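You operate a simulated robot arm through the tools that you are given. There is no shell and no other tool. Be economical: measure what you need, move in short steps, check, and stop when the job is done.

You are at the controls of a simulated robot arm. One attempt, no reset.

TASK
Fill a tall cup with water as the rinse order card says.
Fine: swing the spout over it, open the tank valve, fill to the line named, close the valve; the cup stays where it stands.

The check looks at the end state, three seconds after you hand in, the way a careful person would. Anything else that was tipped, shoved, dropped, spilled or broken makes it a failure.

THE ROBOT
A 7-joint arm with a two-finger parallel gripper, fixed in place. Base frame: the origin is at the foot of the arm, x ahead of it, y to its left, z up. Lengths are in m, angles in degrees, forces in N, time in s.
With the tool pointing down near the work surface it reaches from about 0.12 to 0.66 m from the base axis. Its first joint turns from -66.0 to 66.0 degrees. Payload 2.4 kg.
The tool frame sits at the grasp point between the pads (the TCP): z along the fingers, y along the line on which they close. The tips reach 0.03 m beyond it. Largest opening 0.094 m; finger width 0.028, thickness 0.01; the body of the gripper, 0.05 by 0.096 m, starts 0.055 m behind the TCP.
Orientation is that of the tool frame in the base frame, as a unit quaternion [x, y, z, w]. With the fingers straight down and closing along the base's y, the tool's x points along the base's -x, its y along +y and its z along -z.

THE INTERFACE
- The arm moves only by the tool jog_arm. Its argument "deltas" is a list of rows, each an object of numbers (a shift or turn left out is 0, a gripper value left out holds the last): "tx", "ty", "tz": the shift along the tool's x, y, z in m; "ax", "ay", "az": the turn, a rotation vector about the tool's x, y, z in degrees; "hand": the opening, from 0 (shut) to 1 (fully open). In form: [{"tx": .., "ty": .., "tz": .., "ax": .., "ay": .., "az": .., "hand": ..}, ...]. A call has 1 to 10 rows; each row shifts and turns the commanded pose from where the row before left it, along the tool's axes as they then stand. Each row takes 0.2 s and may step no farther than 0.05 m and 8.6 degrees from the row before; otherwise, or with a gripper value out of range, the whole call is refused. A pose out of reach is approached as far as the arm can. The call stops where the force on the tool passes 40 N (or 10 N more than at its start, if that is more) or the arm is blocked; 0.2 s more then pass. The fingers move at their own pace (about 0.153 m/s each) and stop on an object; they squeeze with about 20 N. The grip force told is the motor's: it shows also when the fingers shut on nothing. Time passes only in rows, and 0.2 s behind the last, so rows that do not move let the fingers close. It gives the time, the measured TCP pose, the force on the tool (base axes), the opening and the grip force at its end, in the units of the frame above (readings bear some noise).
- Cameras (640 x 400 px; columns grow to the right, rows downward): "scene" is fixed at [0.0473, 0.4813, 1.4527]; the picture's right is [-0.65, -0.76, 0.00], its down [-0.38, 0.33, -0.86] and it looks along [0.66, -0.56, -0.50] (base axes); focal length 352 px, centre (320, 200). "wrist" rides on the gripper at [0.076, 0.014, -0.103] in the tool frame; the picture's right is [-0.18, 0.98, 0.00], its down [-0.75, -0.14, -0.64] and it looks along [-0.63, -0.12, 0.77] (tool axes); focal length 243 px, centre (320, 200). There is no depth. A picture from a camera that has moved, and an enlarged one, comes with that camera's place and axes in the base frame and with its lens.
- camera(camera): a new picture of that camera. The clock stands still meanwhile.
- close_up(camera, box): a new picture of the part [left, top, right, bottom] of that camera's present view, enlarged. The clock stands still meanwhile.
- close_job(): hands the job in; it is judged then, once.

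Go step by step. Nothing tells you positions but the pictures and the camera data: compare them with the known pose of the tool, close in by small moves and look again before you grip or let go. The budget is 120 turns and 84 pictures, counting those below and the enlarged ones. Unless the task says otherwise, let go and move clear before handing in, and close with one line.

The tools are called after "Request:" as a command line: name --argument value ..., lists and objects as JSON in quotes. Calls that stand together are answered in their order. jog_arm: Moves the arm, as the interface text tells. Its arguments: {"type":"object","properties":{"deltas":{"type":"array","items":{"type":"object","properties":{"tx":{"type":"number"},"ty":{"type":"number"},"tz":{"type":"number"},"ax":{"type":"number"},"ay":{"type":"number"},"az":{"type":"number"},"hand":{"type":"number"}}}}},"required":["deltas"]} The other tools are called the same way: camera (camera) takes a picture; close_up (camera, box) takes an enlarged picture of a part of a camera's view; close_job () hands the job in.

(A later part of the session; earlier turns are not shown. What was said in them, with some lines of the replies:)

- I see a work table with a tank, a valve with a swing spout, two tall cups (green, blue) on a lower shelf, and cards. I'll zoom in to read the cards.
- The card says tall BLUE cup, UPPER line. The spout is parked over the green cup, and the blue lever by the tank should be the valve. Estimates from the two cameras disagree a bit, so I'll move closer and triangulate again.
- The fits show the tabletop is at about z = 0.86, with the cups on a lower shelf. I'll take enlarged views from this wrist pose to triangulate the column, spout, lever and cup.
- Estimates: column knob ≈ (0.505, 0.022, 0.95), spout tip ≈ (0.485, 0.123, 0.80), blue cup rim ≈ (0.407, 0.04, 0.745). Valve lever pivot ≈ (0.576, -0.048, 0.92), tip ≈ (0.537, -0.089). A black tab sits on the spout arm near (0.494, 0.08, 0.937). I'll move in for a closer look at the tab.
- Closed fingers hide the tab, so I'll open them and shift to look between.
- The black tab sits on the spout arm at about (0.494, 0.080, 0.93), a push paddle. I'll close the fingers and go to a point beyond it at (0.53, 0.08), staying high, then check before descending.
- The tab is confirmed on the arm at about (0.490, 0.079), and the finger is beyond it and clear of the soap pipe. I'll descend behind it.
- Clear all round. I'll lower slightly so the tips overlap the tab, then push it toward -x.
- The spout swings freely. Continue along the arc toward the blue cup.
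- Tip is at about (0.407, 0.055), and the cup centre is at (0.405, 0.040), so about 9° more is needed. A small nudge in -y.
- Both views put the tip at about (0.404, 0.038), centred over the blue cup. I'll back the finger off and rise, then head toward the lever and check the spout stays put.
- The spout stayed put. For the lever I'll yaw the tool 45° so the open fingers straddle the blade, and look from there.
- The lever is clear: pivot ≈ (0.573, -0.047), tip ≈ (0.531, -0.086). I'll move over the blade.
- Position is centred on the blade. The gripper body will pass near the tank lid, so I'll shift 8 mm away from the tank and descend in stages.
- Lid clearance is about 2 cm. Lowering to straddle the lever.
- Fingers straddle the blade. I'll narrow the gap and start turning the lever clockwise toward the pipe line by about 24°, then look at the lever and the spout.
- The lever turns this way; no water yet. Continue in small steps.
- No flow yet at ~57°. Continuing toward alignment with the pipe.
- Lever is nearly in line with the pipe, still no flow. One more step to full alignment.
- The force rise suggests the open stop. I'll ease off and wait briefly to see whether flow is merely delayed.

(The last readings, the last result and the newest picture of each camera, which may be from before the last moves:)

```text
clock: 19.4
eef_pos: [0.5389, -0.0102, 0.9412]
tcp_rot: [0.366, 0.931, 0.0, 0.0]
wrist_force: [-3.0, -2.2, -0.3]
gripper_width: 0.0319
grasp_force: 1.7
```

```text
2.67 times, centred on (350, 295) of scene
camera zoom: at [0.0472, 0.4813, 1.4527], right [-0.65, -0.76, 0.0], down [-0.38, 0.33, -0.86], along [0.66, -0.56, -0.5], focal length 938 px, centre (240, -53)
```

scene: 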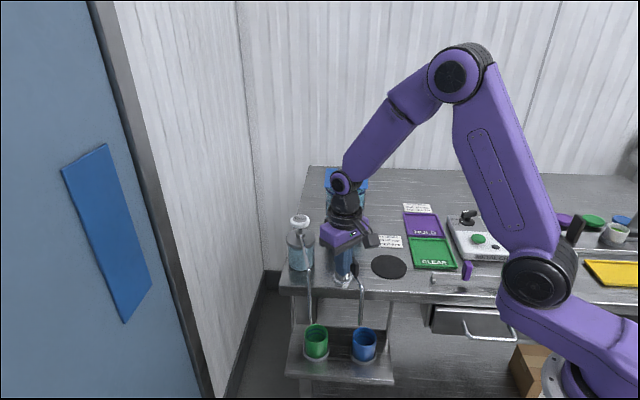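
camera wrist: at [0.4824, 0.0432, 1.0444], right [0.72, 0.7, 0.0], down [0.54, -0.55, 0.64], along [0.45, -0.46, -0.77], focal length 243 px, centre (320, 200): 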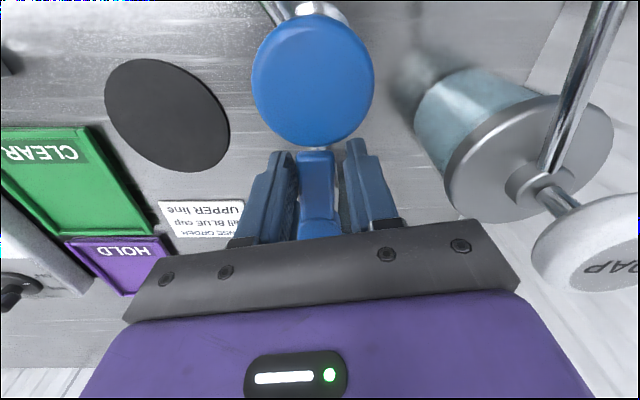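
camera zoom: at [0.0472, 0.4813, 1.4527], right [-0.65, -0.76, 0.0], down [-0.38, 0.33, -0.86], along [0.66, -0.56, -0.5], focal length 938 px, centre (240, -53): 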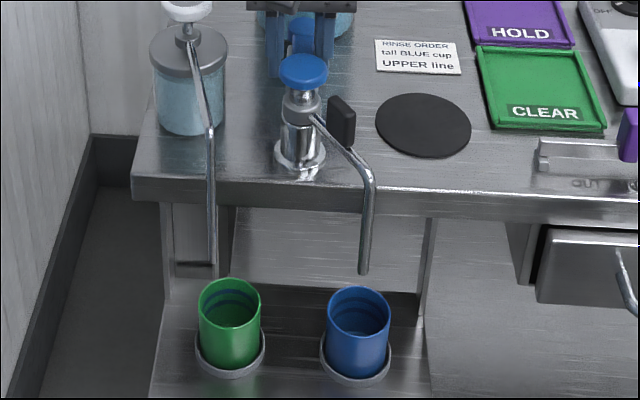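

Lever fully open but no flow, so the blue knob on the column (on a visible stem) looks like a push tap. I'll lift off the lever, close the fingers and get a look at the knob.

Request:
jog_arm --deltas '[{"ty": -0.002, "hand": 0.4}, {"tz": -0.04}, {"tz": -0.04}, {"tz": -0.02, "hand": 0}, {"tx": 0.0}, {}]'

Request:
camera --camera "wrist"

Request:
close_up --camera "scene" --box '[300, 200, 390, 290]'

```text
clock: 20.8
eef_pos: [0.5383, -0.0129, 1.0427]
tcp_rot: [0.367, 0.93, 0.0, 0.0]
wrist_force: [0.1, 0.3, 0.5]
gripper_width: 0.0001
grasp_force: 20.0
```

```text
34 pictures are left
camera wrist: at [0.4917, 0.0485, 1.1447], right [0.81, 0.59, 0.0], down [0.45, -0.62, 0.64], along [0.38, -0.52, -0.77], focal length 243 px, centre (320, 200)
```

wrist: 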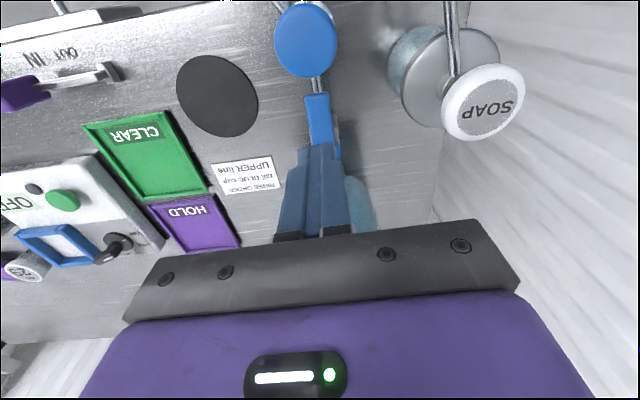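

```text
4.44 times, centred on (345, 245) of scene
camera zoom: at [0.0473, 0.4813, 1.4527], right [-0.65, -0.76, 0.0], down [-0.38, 0.33, -0.86], along [0.66, -0.56, -0.5], focal length 1563 px, centre (209, 0)
```

zoom: 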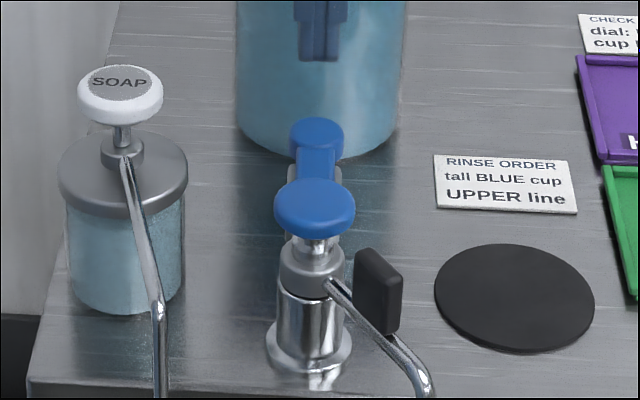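

The lever is in line with the pipe and the knob is a plunger like the soap pump's. I'll move over it at about (0.502, 0.023) and come down close.

Request:
jog_arm --deltas '[{"tx": 0.025}, {"tx": 0.026, "ty": 0.001}, {"tz": 0.03}, {}]'

Request:
camera --camera "wrist"

Request:
close_up --camera "scene" --box '[300, 200, 390, 290]'

```text
clock: 21.8
eef_pos: [0.5027, 0.0253, 1.0107]
tcp_rot: [0.366, 0.931, 0.001, 0.0]
wrist_force: [0.9, 0.6, 0.0]
gripper_width: 0.0
grasp_force: 19.6
```

```text
32 pictures are left
camera wrist: at [0.4554, 0.0865, 1.1133], right [0.8, 0.59, 0.0], down [0.45, -0.62, 0.64], along [0.38, -0.52, -0.77], focal length 243 px, centre (320, 200)
```

wrist: 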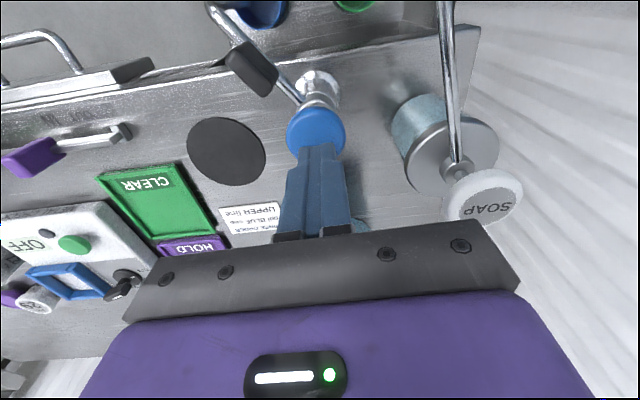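

```text
4.44 times, centred on (345, 245) of scene
camera zoom: at [0.0473, 0.4813, 1.4527], right [-0.65, -0.76, 0.0], down [-0.38, 0.33, -0.86], along [0.66, -0.56, -0.5], focal length 1563 px, centre (209, 0)
```

zoom: 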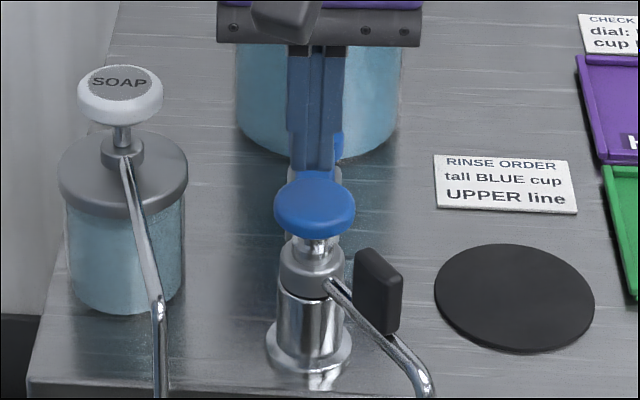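

Well aligned over the knob. Pressing down in small steps, then looking at the spout.

Request:
jog_arm --deltas '[{"tz": 0.015}, {"tz": 0.006}, {"tz": 0.005}]'

Request:
close_up --camera "scene" --box '[300, 220, 400, 370]'

```text
clock: 22.6
eef_pos: [0.5018, 0.0243, 0.9872]
tcp_rot: [0.366, 0.931, 0.0, 0.001]
wrist_force: [2.2, -0.1, 2.8]
gripper_width: 0.0
grasp_force: 19.7
```

```text
2.67 times, centred on (350, 295) of scene
camera zoom: at [0.0473, 0.4813, 1.4527], right [-0.65, -0.76, 0.0], down [-0.38, 0.33, -0.86], along [0.66, -0.56, -0.5], focal length 938 px, centre (240, -53)
```

zoom: 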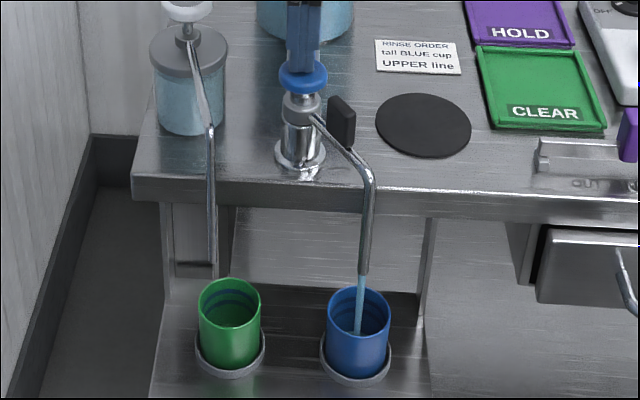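

Pressing the knob makes water run into the blue cup. I'll hold briefly and watch the level.

Request:
jog_arm --deltas '[{"tz": 0.001}, {}]'

Request:
close_up --camera "scene" --box '[340, 290, 390, 365]'

```text
clock: 23.2
eef_pos: [0.5026, 0.0236, 0.9858]
tcp_rot: [0.367, 0.93, -0.001, 0.0]
wrist_force: [0.2, 0.3, 1.9]
gripper_width: 0.0
grasp_force: 20.1
```

```text
5.33 times, centred on (365, 328) of scene
camera zoom: at [0.0473, 0.4814, 1.4526], right [-0.65, -0.76, 0.0], down [-0.38, 0.33, -0.86], along [0.66, -0.56, -0.5], focal length 1875 px, centre (80, -480)
```

zoom: 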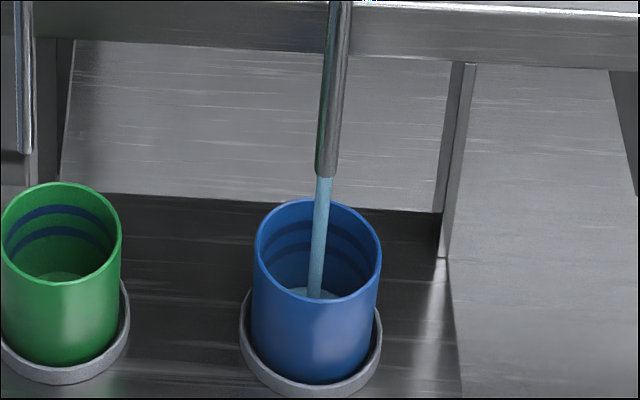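

Request:
jog_arm --deltas '[{}, {}, {}, {}]'

Request:
close_up --camera "scene" --box '[340, 290, 390, 365]'

```text
clock: 24.2
eef_pos: [0.5027, 0.025, 0.9856]
tcp_rot: [0.366, 0.93, 0.0, 0.0]
wrist_force: [-0.1, 1.3, 3.4]
gripper_width: 0.0
grasp_force: 19.4
```

```text
5.33 times, centred on (365, 328) of scene
camera zoom: at [0.0473, 0.4814, 1.4527], right [-0.65, -0.76, 0.0], down [-0.38, 0.33, -0.86], along [0.66, -0.56, -0.5], focal length 1875 px, centre (80, -480)
```

zoom: 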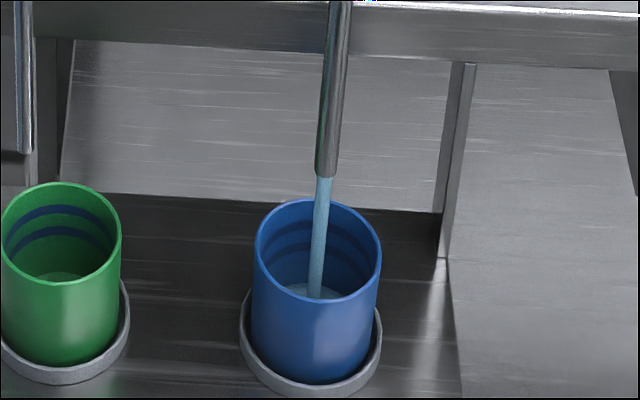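

Level rises slowly. Hold for two more seconds.

Request:
jog_arm --deltas '[{}, {}, {}, {}, {}, {}, {}, {}, {}]'

Request:
close_up --camera "scene" --box '[350, 320, 380, 350]'

```text
clock: 26.2
eef_pos: [0.501, 0.0229, 0.9857]
tcp_rot: [0.366, 0.931, 0.0, 0.0]
wrist_force: [-0.7, -0.3, 2.5]
gripper_width: 0.0002
grasp_force: 20.1
```

```text
13.33 times, centred on (365, 335) of scene
camera zoom: at [0.0473, 0.4813, 1.4527], right [-0.65, -0.76, 0.0], down [-0.38, 0.33, -0.86], along [0.66, -0.56, -0.5], focal length 4688 px, centre (-280, -1600)
```

zoom: 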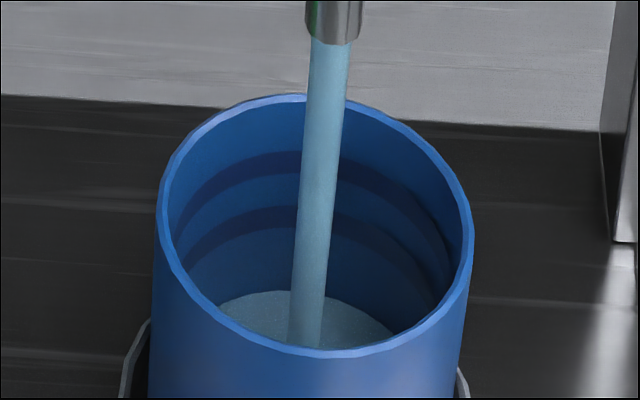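

Level is ~10 px/s; the back edge is at row 290 and the upper band is at rows 152–172 in this view. Holding for about 4 more seconds before checking again.

Request:
jog_arm --deltas '[{}, {}, {}, {}, {}, {}, {}, {}, {}, {}]'

Request:
jog_arm --deltas '[{}, {}, {}, {}, {}, {}, {}, {}, {}]'

Request:
close_up --camera "scene" --box '[350, 320, 380, 350]'

```text
clock: 28.4
eef_pos: [0.5013, 0.0243, 0.9861]
tcp_rot: [0.366, 0.931, 0.0, -0.001]
wrist_force: [0.3, 1.2, 3.0]
gripper_width: 0.0
grasp_force: 19.7
```

```text
clock: 30.4
eef_pos: [0.5024, 0.0232, 0.9864]
tcp_rot: [0.367, 0.93, 0.001, 0.001]
wrist_force: [0.3, 0.0, 2.5]
gripper_width: 0.0001
grasp_force: 19.8
```

```text
13.33 times, centred on (365, 335) of scene
camera zoom: at [0.0473, 0.4813, 1.4527], right [-0.65, -0.76, 0.0], down [-0.38, 0.33, -0.86], along [0.66, -0.56, -0.5], focal length 4688 px, centre (-280, -1600)
```

zoom: 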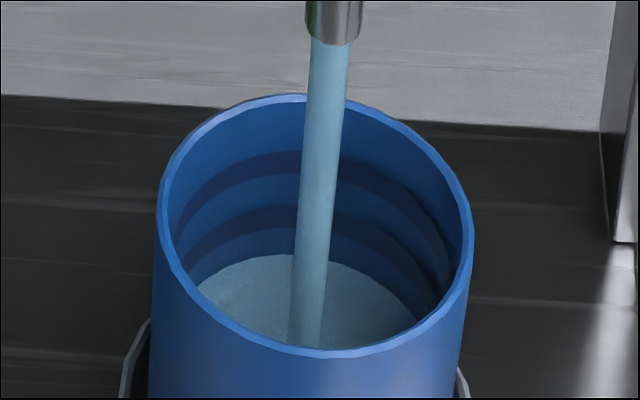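

Rate ≈ 8.3 px/s, so ~11 s remain. Holding ~6.5 s.

Request:
jog_arm --deltas '[{}, {}, {}, {}, {}, {}, {}, {}, {}, {}]'

Request:
jog_arm --deltas '[{}, {}, {}, {}, {}, {}, {}, {}, {}, {}]'

Request:
jog_arm --deltas '[{}, {}, {}, {}, {}, {}, {}, {}, {}, {}]'

Request:
close_up --camera "scene" --box '[350, 320, 380, 350]'

```text
clock: 32.6
eef_pos: [0.5022, 0.0248, 0.9861]
tcp_rot: [0.366, 0.931, 0.0, 0.0]
wrist_force: [-0.3, -0.4, 2.1]
gripper_width: 0.0
grasp_force: 19.6
```

```text
clock: 34.8
eef_pos: [0.5022, 0.0237, 0.9862]
tcp_rot: [0.366, 0.931, 0.0, 0.001]
wrist_force: [-1.1, -0.4, 2.3]
gripper_width: 0.0
grasp_force: 19.8
```

```text
clock: 37.0
eef_pos: [0.5022, 0.0238, 0.9867]
tcp_rot: [0.366, 0.931, 0.0, 0.0]
wrist_force: [0.0, -1.0, 3.1]
gripper_width: 0.0002
grasp_force: 19.8
```

```text
13.33 times, centred on (365, 335) of scene
camera zoom: at [0.0473, 0.4813, 1.4527], right [-0.65, -0.76, 0.0], down [-0.38, 0.33, -0.86], along [0.66, -0.56, -0.5], focal length 4688 px, centre (-280, -1600)
```

zoom: 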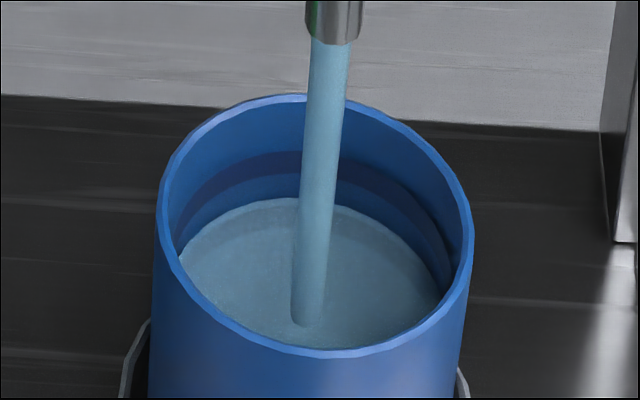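

Back edge at ~199, band centre ~164: about 4 s left. Hold 2.6 s, then check.

Request:
jog_arm --deltas '[{}, {}, {}, {}, {}, {}, {}, {}, {}, {}]'

Request:
jog_arm --deltas '[{}]'

Request:
close_up --camera "scene" --box '[350, 320, 380, 350]'

```text
clock: 39.2
eef_pos: [0.5016, 0.0241, 0.986]
tcp_rot: [0.367, 0.93, 0.0, -0.001]
wrist_force: [0.1, -0.8, 3.2]
gripper_width: 0.0
grasp_force: 19.8
```

```text
clock: 39.6
eef_pos: [0.502, 0.0232, 0.9855]
tcp_rot: [0.367, 0.93, 0.0, 0.0]
wrist_force: [0.2, 0.1, 3.4]
gripper_width: 0.0
grasp_force: 20.0
```

```text
13.33 times, centred on (365, 335) of scene
camera zoom: at [0.0473, 0.4813, 1.4527], right [-0.65, -0.76, 0.0], down [-0.38, 0.33, -0.86], along [0.66, -0.56, -0.5], focal length 4688 px, centre (-280, -1600)
```

zoom: 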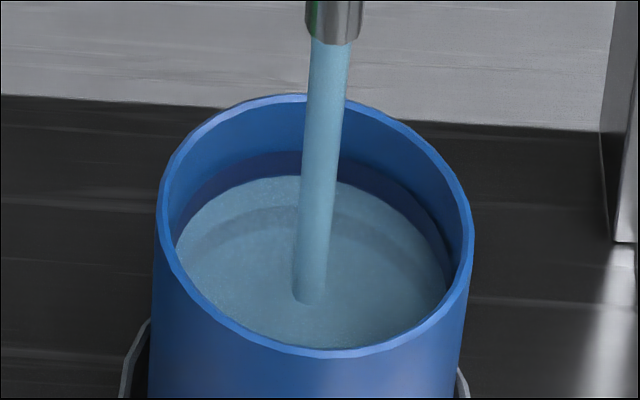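

Surface is at the lower edge of the upper band. Hold ~1 s more and release within the same call.

Request:
jog_arm --deltas '[{}, {}, {}, {}, {}, {"tz": -0.03}, {"tz": -0.03}]'

Request:
close_up --camera "scene" --box '[350, 320, 380, 350]'

```text
clock: 41.2
eef_pos: [0.5008, 0.0244, 1.0455]
tcp_rot: [0.366, 0.93, -0.001, 0.0]
wrist_force: [0.0, 0.2, -1.4]
gripper_width: 0.0001
grasp_force: 19.5
```

```text
13.33 times, centred on (365, 335) of scene
camera zoom: at [0.0473, 0.4813, 1.4527], right [-0.65, -0.76, 0.0], down [-0.38, 0.33, -0.86], along [0.66, -0.56, -0.5], focal length 4688 px, centre (-280, -1600)
```

zoom: 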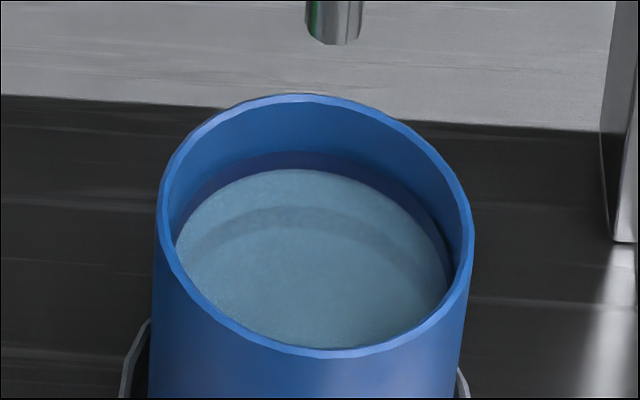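

Flow stopped and the water sits inside the upper band. Now I return to the lever to close it: open the fingers and go back above the blade.

Request:
jog_arm --deltas '[{"tx": -0.025, "hand": 0.4}, {"tx": -0.026, "ty": -0.001}, {}, {}]'

Request:
camera --camera "wrist"

```text
clock: 42.2
eef_pos: [0.5359, -0.0121, 1.044]
tcp_rot: [0.366, 0.931, 0.0, 0.0]
wrist_force: [-0.4, 0.8, -0.1]
gripper_width: 0.0377
grasp_force: 0.0
```

```text
22 pictures are left
camera wrist: at [0.4911, 0.0501, 1.1472], right [0.81, 0.59, 0.0], down [0.45, -0.62, 0.64], along [0.38, -0.52, -0.77], focal length 243 px, centre (320, 200)
```

wrist: 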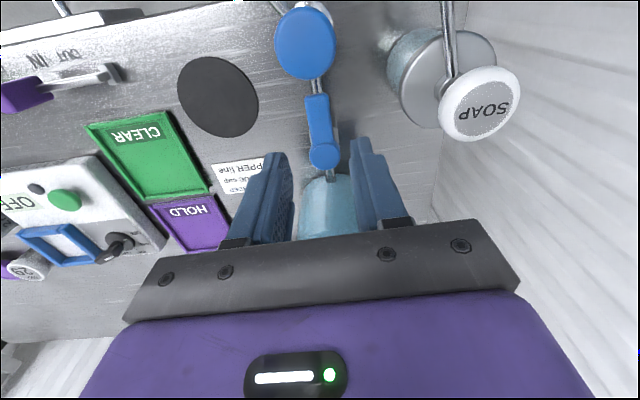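

Aligned with the lever. Descending to straddle it.

Request:
jog_arm --deltas '[{"tx": -0.002, "tz": 0.04}, {"tz": 0.04}, {"tz": 0.02}]'

Request:
camera --camera "wrist"

```text
clock: 43.0
eef_pos: [0.5385, -0.0121, 0.9467]
tcp_rot: [0.366, 0.93, 0.0, 0.0]
wrist_force: [0.0, 0.4, -0.2]
gripper_width: 0.0376
grasp_force: 0.1
```

```text
21 pictures are left
camera wrist: at [0.4917, 0.049, 1.0481], right [0.81, 0.59, 0.0], down [0.45, -0.62, 0.64], along [0.38, -0.52, -0.77], focal length 243 px, centre (320, 200)
```

wrist: 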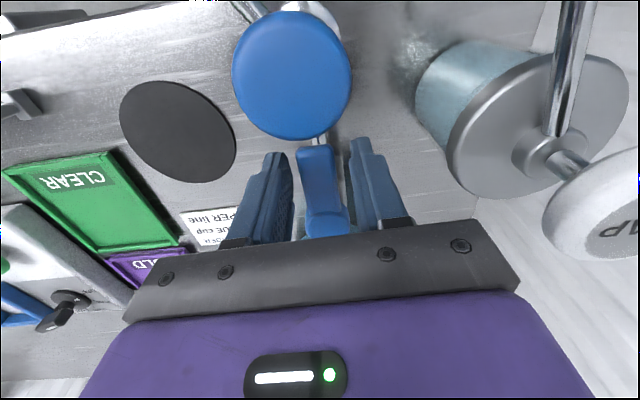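

Straddled well, but closing this way would bring the gripper body near the tank lid at the end. I'll instead lift, close the fingers and push the blade from the far side, keeping the body away from the lid.

Request:
jog_arm --deltas '[{"tz": -0.045}, {"ty": 0.026, "tx": -0.004, "hand": 0}, {}, {}, {"tz": 0.022}, {"tz": 0.022}]'

Request:
camera --camera "wrist"

```text
clock: 44.4
eef_pos: [0.561, 0.0031, 0.9449]
tcp_rot: [0.367, 0.93, 0.0, -0.001]
wrist_force: [-0.4, -0.3, 0.7]
gripper_width: 0.0
grasp_force: 19.7
```

```text
20 pictures are left
camera wrist: at [0.5144, 0.0643, 1.0478], right [0.81, 0.59, 0.0], down [0.45, -0.62, 0.64], along [0.38, -0.52, -0.77], focal length 243 px, centre (320, 200)
```

wrist: 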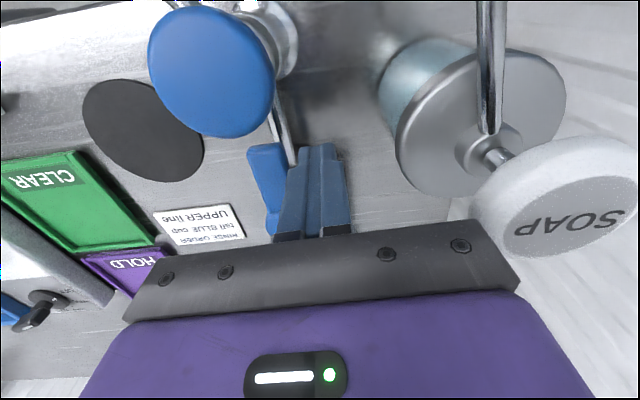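

The finger is beside the blade on the far side. Pushing it back counter-clockwise about the pivot.

Request:
jog_arm --deltas '[{"ty": -0.006}, {"tx": 0.0025, "ty": -0.0063, "az": -8}, {"tx": 0.0025, "ty": -0.0063, "az": -8}, {"tx": 0.0025, "ty": -0.0063, "az": -8}, {"tx": 0.0025, "ty": -0.0063, "az": -8}, {"tx": 0.0025, "ty": -0.0063, "az": -8}]'

Request:
camera --camera "wrist"

```text
clock: 45.8
eef_pos: [0.5312, -0.0226, 0.9454]
tcp_rot: [0.026, 1.0, 0.0, 0.0]
wrist_force: [-1.7, 1.4, -0.3]
gripper_width: 0.0
grasp_force: 20.0
```

```text
19 pictures are left
camera wrist: at [0.4561, -0.0058, 1.0476], right [0.23, 0.97, 0.0], down [0.75, -0.18, 0.64], along [0.62, -0.15, -0.77], focal length 243 px, centre (320, 200)
```

wrist: 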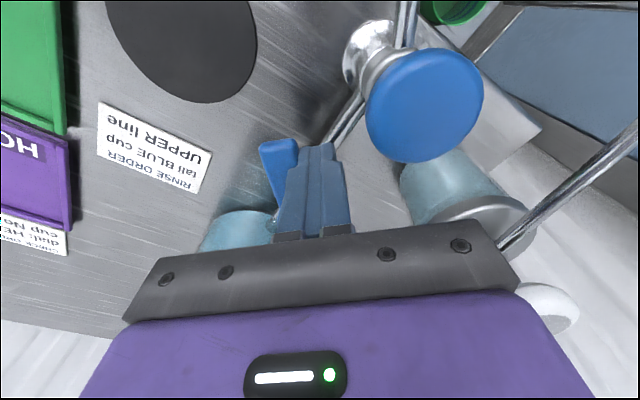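

Working well. Continue the remaining ~45°.

Request:
jog_arm --deltas '[{"tx": 0.0025, "ty": -0.0063, "az": -8}, {"tx": 0.0025, "ty": -0.0063, "az": -8}, {"tx": 0.0025, "ty": -0.0063, "az": -8}, {"tx": 0.0025, "ty": -0.0063, "az": -8}]'

Request:
camera --camera "wrist"

```text
clock: 46.8
eef_pos: [0.5257, -0.0507, 0.9475]
tcp_rot: [-0.251, 0.968, -0.001, 0.001]
wrist_force: [-0.4, 3.6, -2.3]
gripper_width: 0.0
grasp_force: 19.6
```

```text
18 pictures are left
camera wrist: at [0.4519, -0.075, 1.0494], right [-0.32, 0.95, 0.0], down [0.73, 0.24, 0.64], along [0.61, 0.2, -0.77], focal length 243 px, centre (320, 200)
```

wrist: 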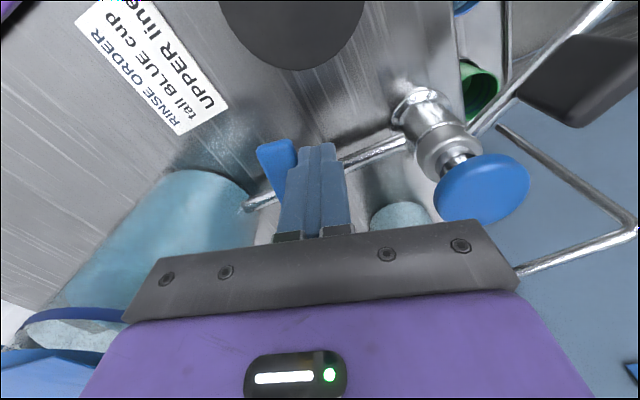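

Request:
jog_arm --deltas '[{"tx": 0.0025, "ty": -0.0063, "az": -8}]'

Request:
jog_arm --deltas '[{"tx": 0.0012, "ty": -0.0035, "az": -4}]'

Request:
camera --camera "wrist"

Request:
close_up --camera "scene" --box '[290, 190, 390, 270]'

```text
clock: 47.2
eef_pos: [0.5274, -0.0559, 0.9474]
tcp_rot: [-0.318, 0.948, -0.001, 0.001]
wrist_force: [-0.2, 2.6, 0.6]
gripper_width: 0.0001
grasp_force: 20.0
```

```text
clock: 47.6
eef_pos: [0.5286, -0.0582, 0.948]
tcp_rot: [-0.351, 0.936, 0.001, 0.0]
wrist_force: [-5.8, 10.7, 8.5]
gripper_width: 0.0
grasp_force: 20.0
```

```text
17 pictures are left
camera wrist: at [0.46, -0.0987, 1.0494], right [-0.51, 0.86, 0.0], down [0.66, 0.39, 0.64], along [0.55, 0.33, -0.77], focal length 243 px, centre (320, 200)
```

wrist: 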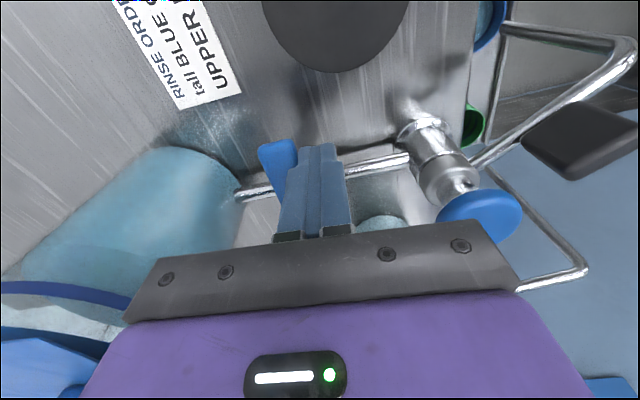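

```text
5.00 times, centred on (340, 230) of scene
camera zoom: at [0.047, 0.4816, 1.4526], right [-0.65, -0.76, 0.0], down [-0.38, 0.33, -0.86], along [0.66, -0.56, -0.5], focal length 1758 px, centre (220, 50)
```

zoom: 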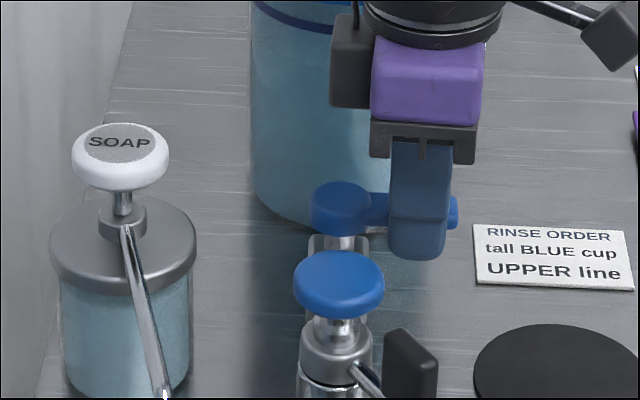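

The force rise marks the closed stop, and the lever tip is back at its original image position. Backing off, lifting clear and checking everything.

Request:
jog_arm --deltas '[{"ty": 0.01}, {"tz": -0.04}, {"tz": -0.04}, {"tz": -0.04}, {"tz": -0.04}, {"tx": 0.04}, {"tx": 0.04}, {"tx": 0.04}, {}]'

Request:
camera --camera "scene"

Request:
close_up --camera "scene" --box '[285, 215, 385, 295]'

Request:
close_up --camera "scene" --box '[350, 320, 380, 350]'

```text
clock: 49.6
eef_pos: [0.4293, -0.1305, 1.1096]
tcp_rot: [-0.35, 0.937, 0.0, 0.001]
wrist_force: [-0.3, 0.1, -0.4]
gripper_width: 0.0001
grasp_force: 20.8
```

```text
15 pictures are left
```

scene: 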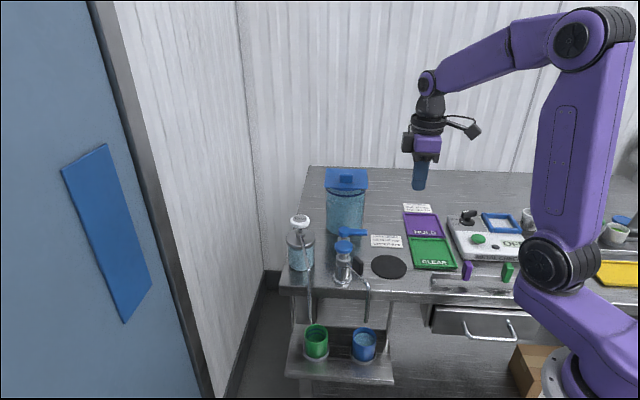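

```text
5.00 times, centred on (335, 255) of scene
camera zoom: at [0.0473, 0.4813, 1.4527], right [-0.65, -0.76, 0.0], down [-0.38, 0.33, -0.86], along [0.66, -0.56, -0.5], focal length 1758 px, centre (245, -75)
```

zoom: 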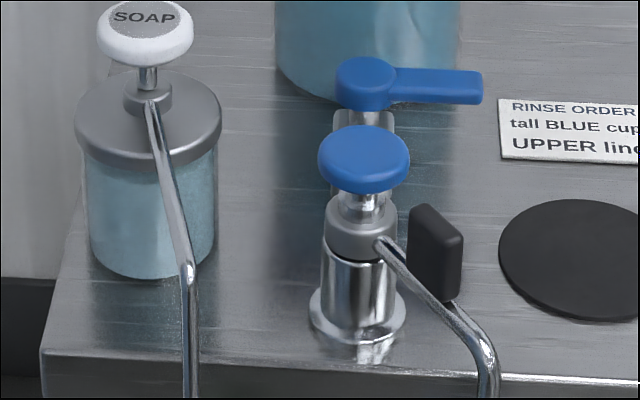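

```text
13.33 times, centred on (365, 335) of scene
camera zoom: at [0.0473, 0.4813, 1.4527], right [-0.65, -0.76, 0.0], down [-0.38, 0.33, -0.86], along [0.66, -0.56, -0.5], focal length 4688 px, centre (-280, -1600)
```

zoom: 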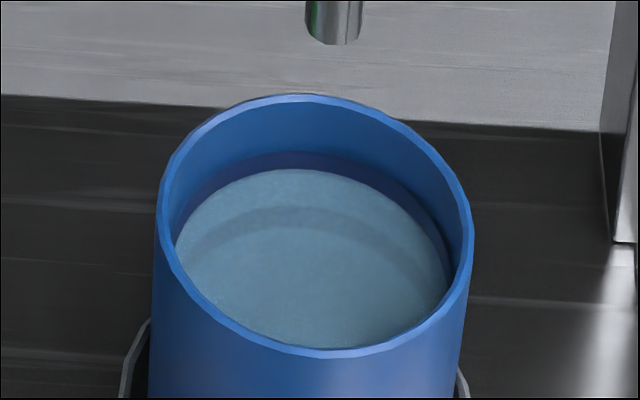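

The blue cup is filled to its upper line and stands where it was. The lever is back at its closed position, the flow has stopped, nothing else moved, and the arm is clear, so I'm handing in.

Request:
close_job

```text
The job is handed in.
```

The tall blue cup is filled to its upper line, with the water inside the line's band and slightly below its centre. The tank valve is closed, and I saw no spills. The job is handed in.
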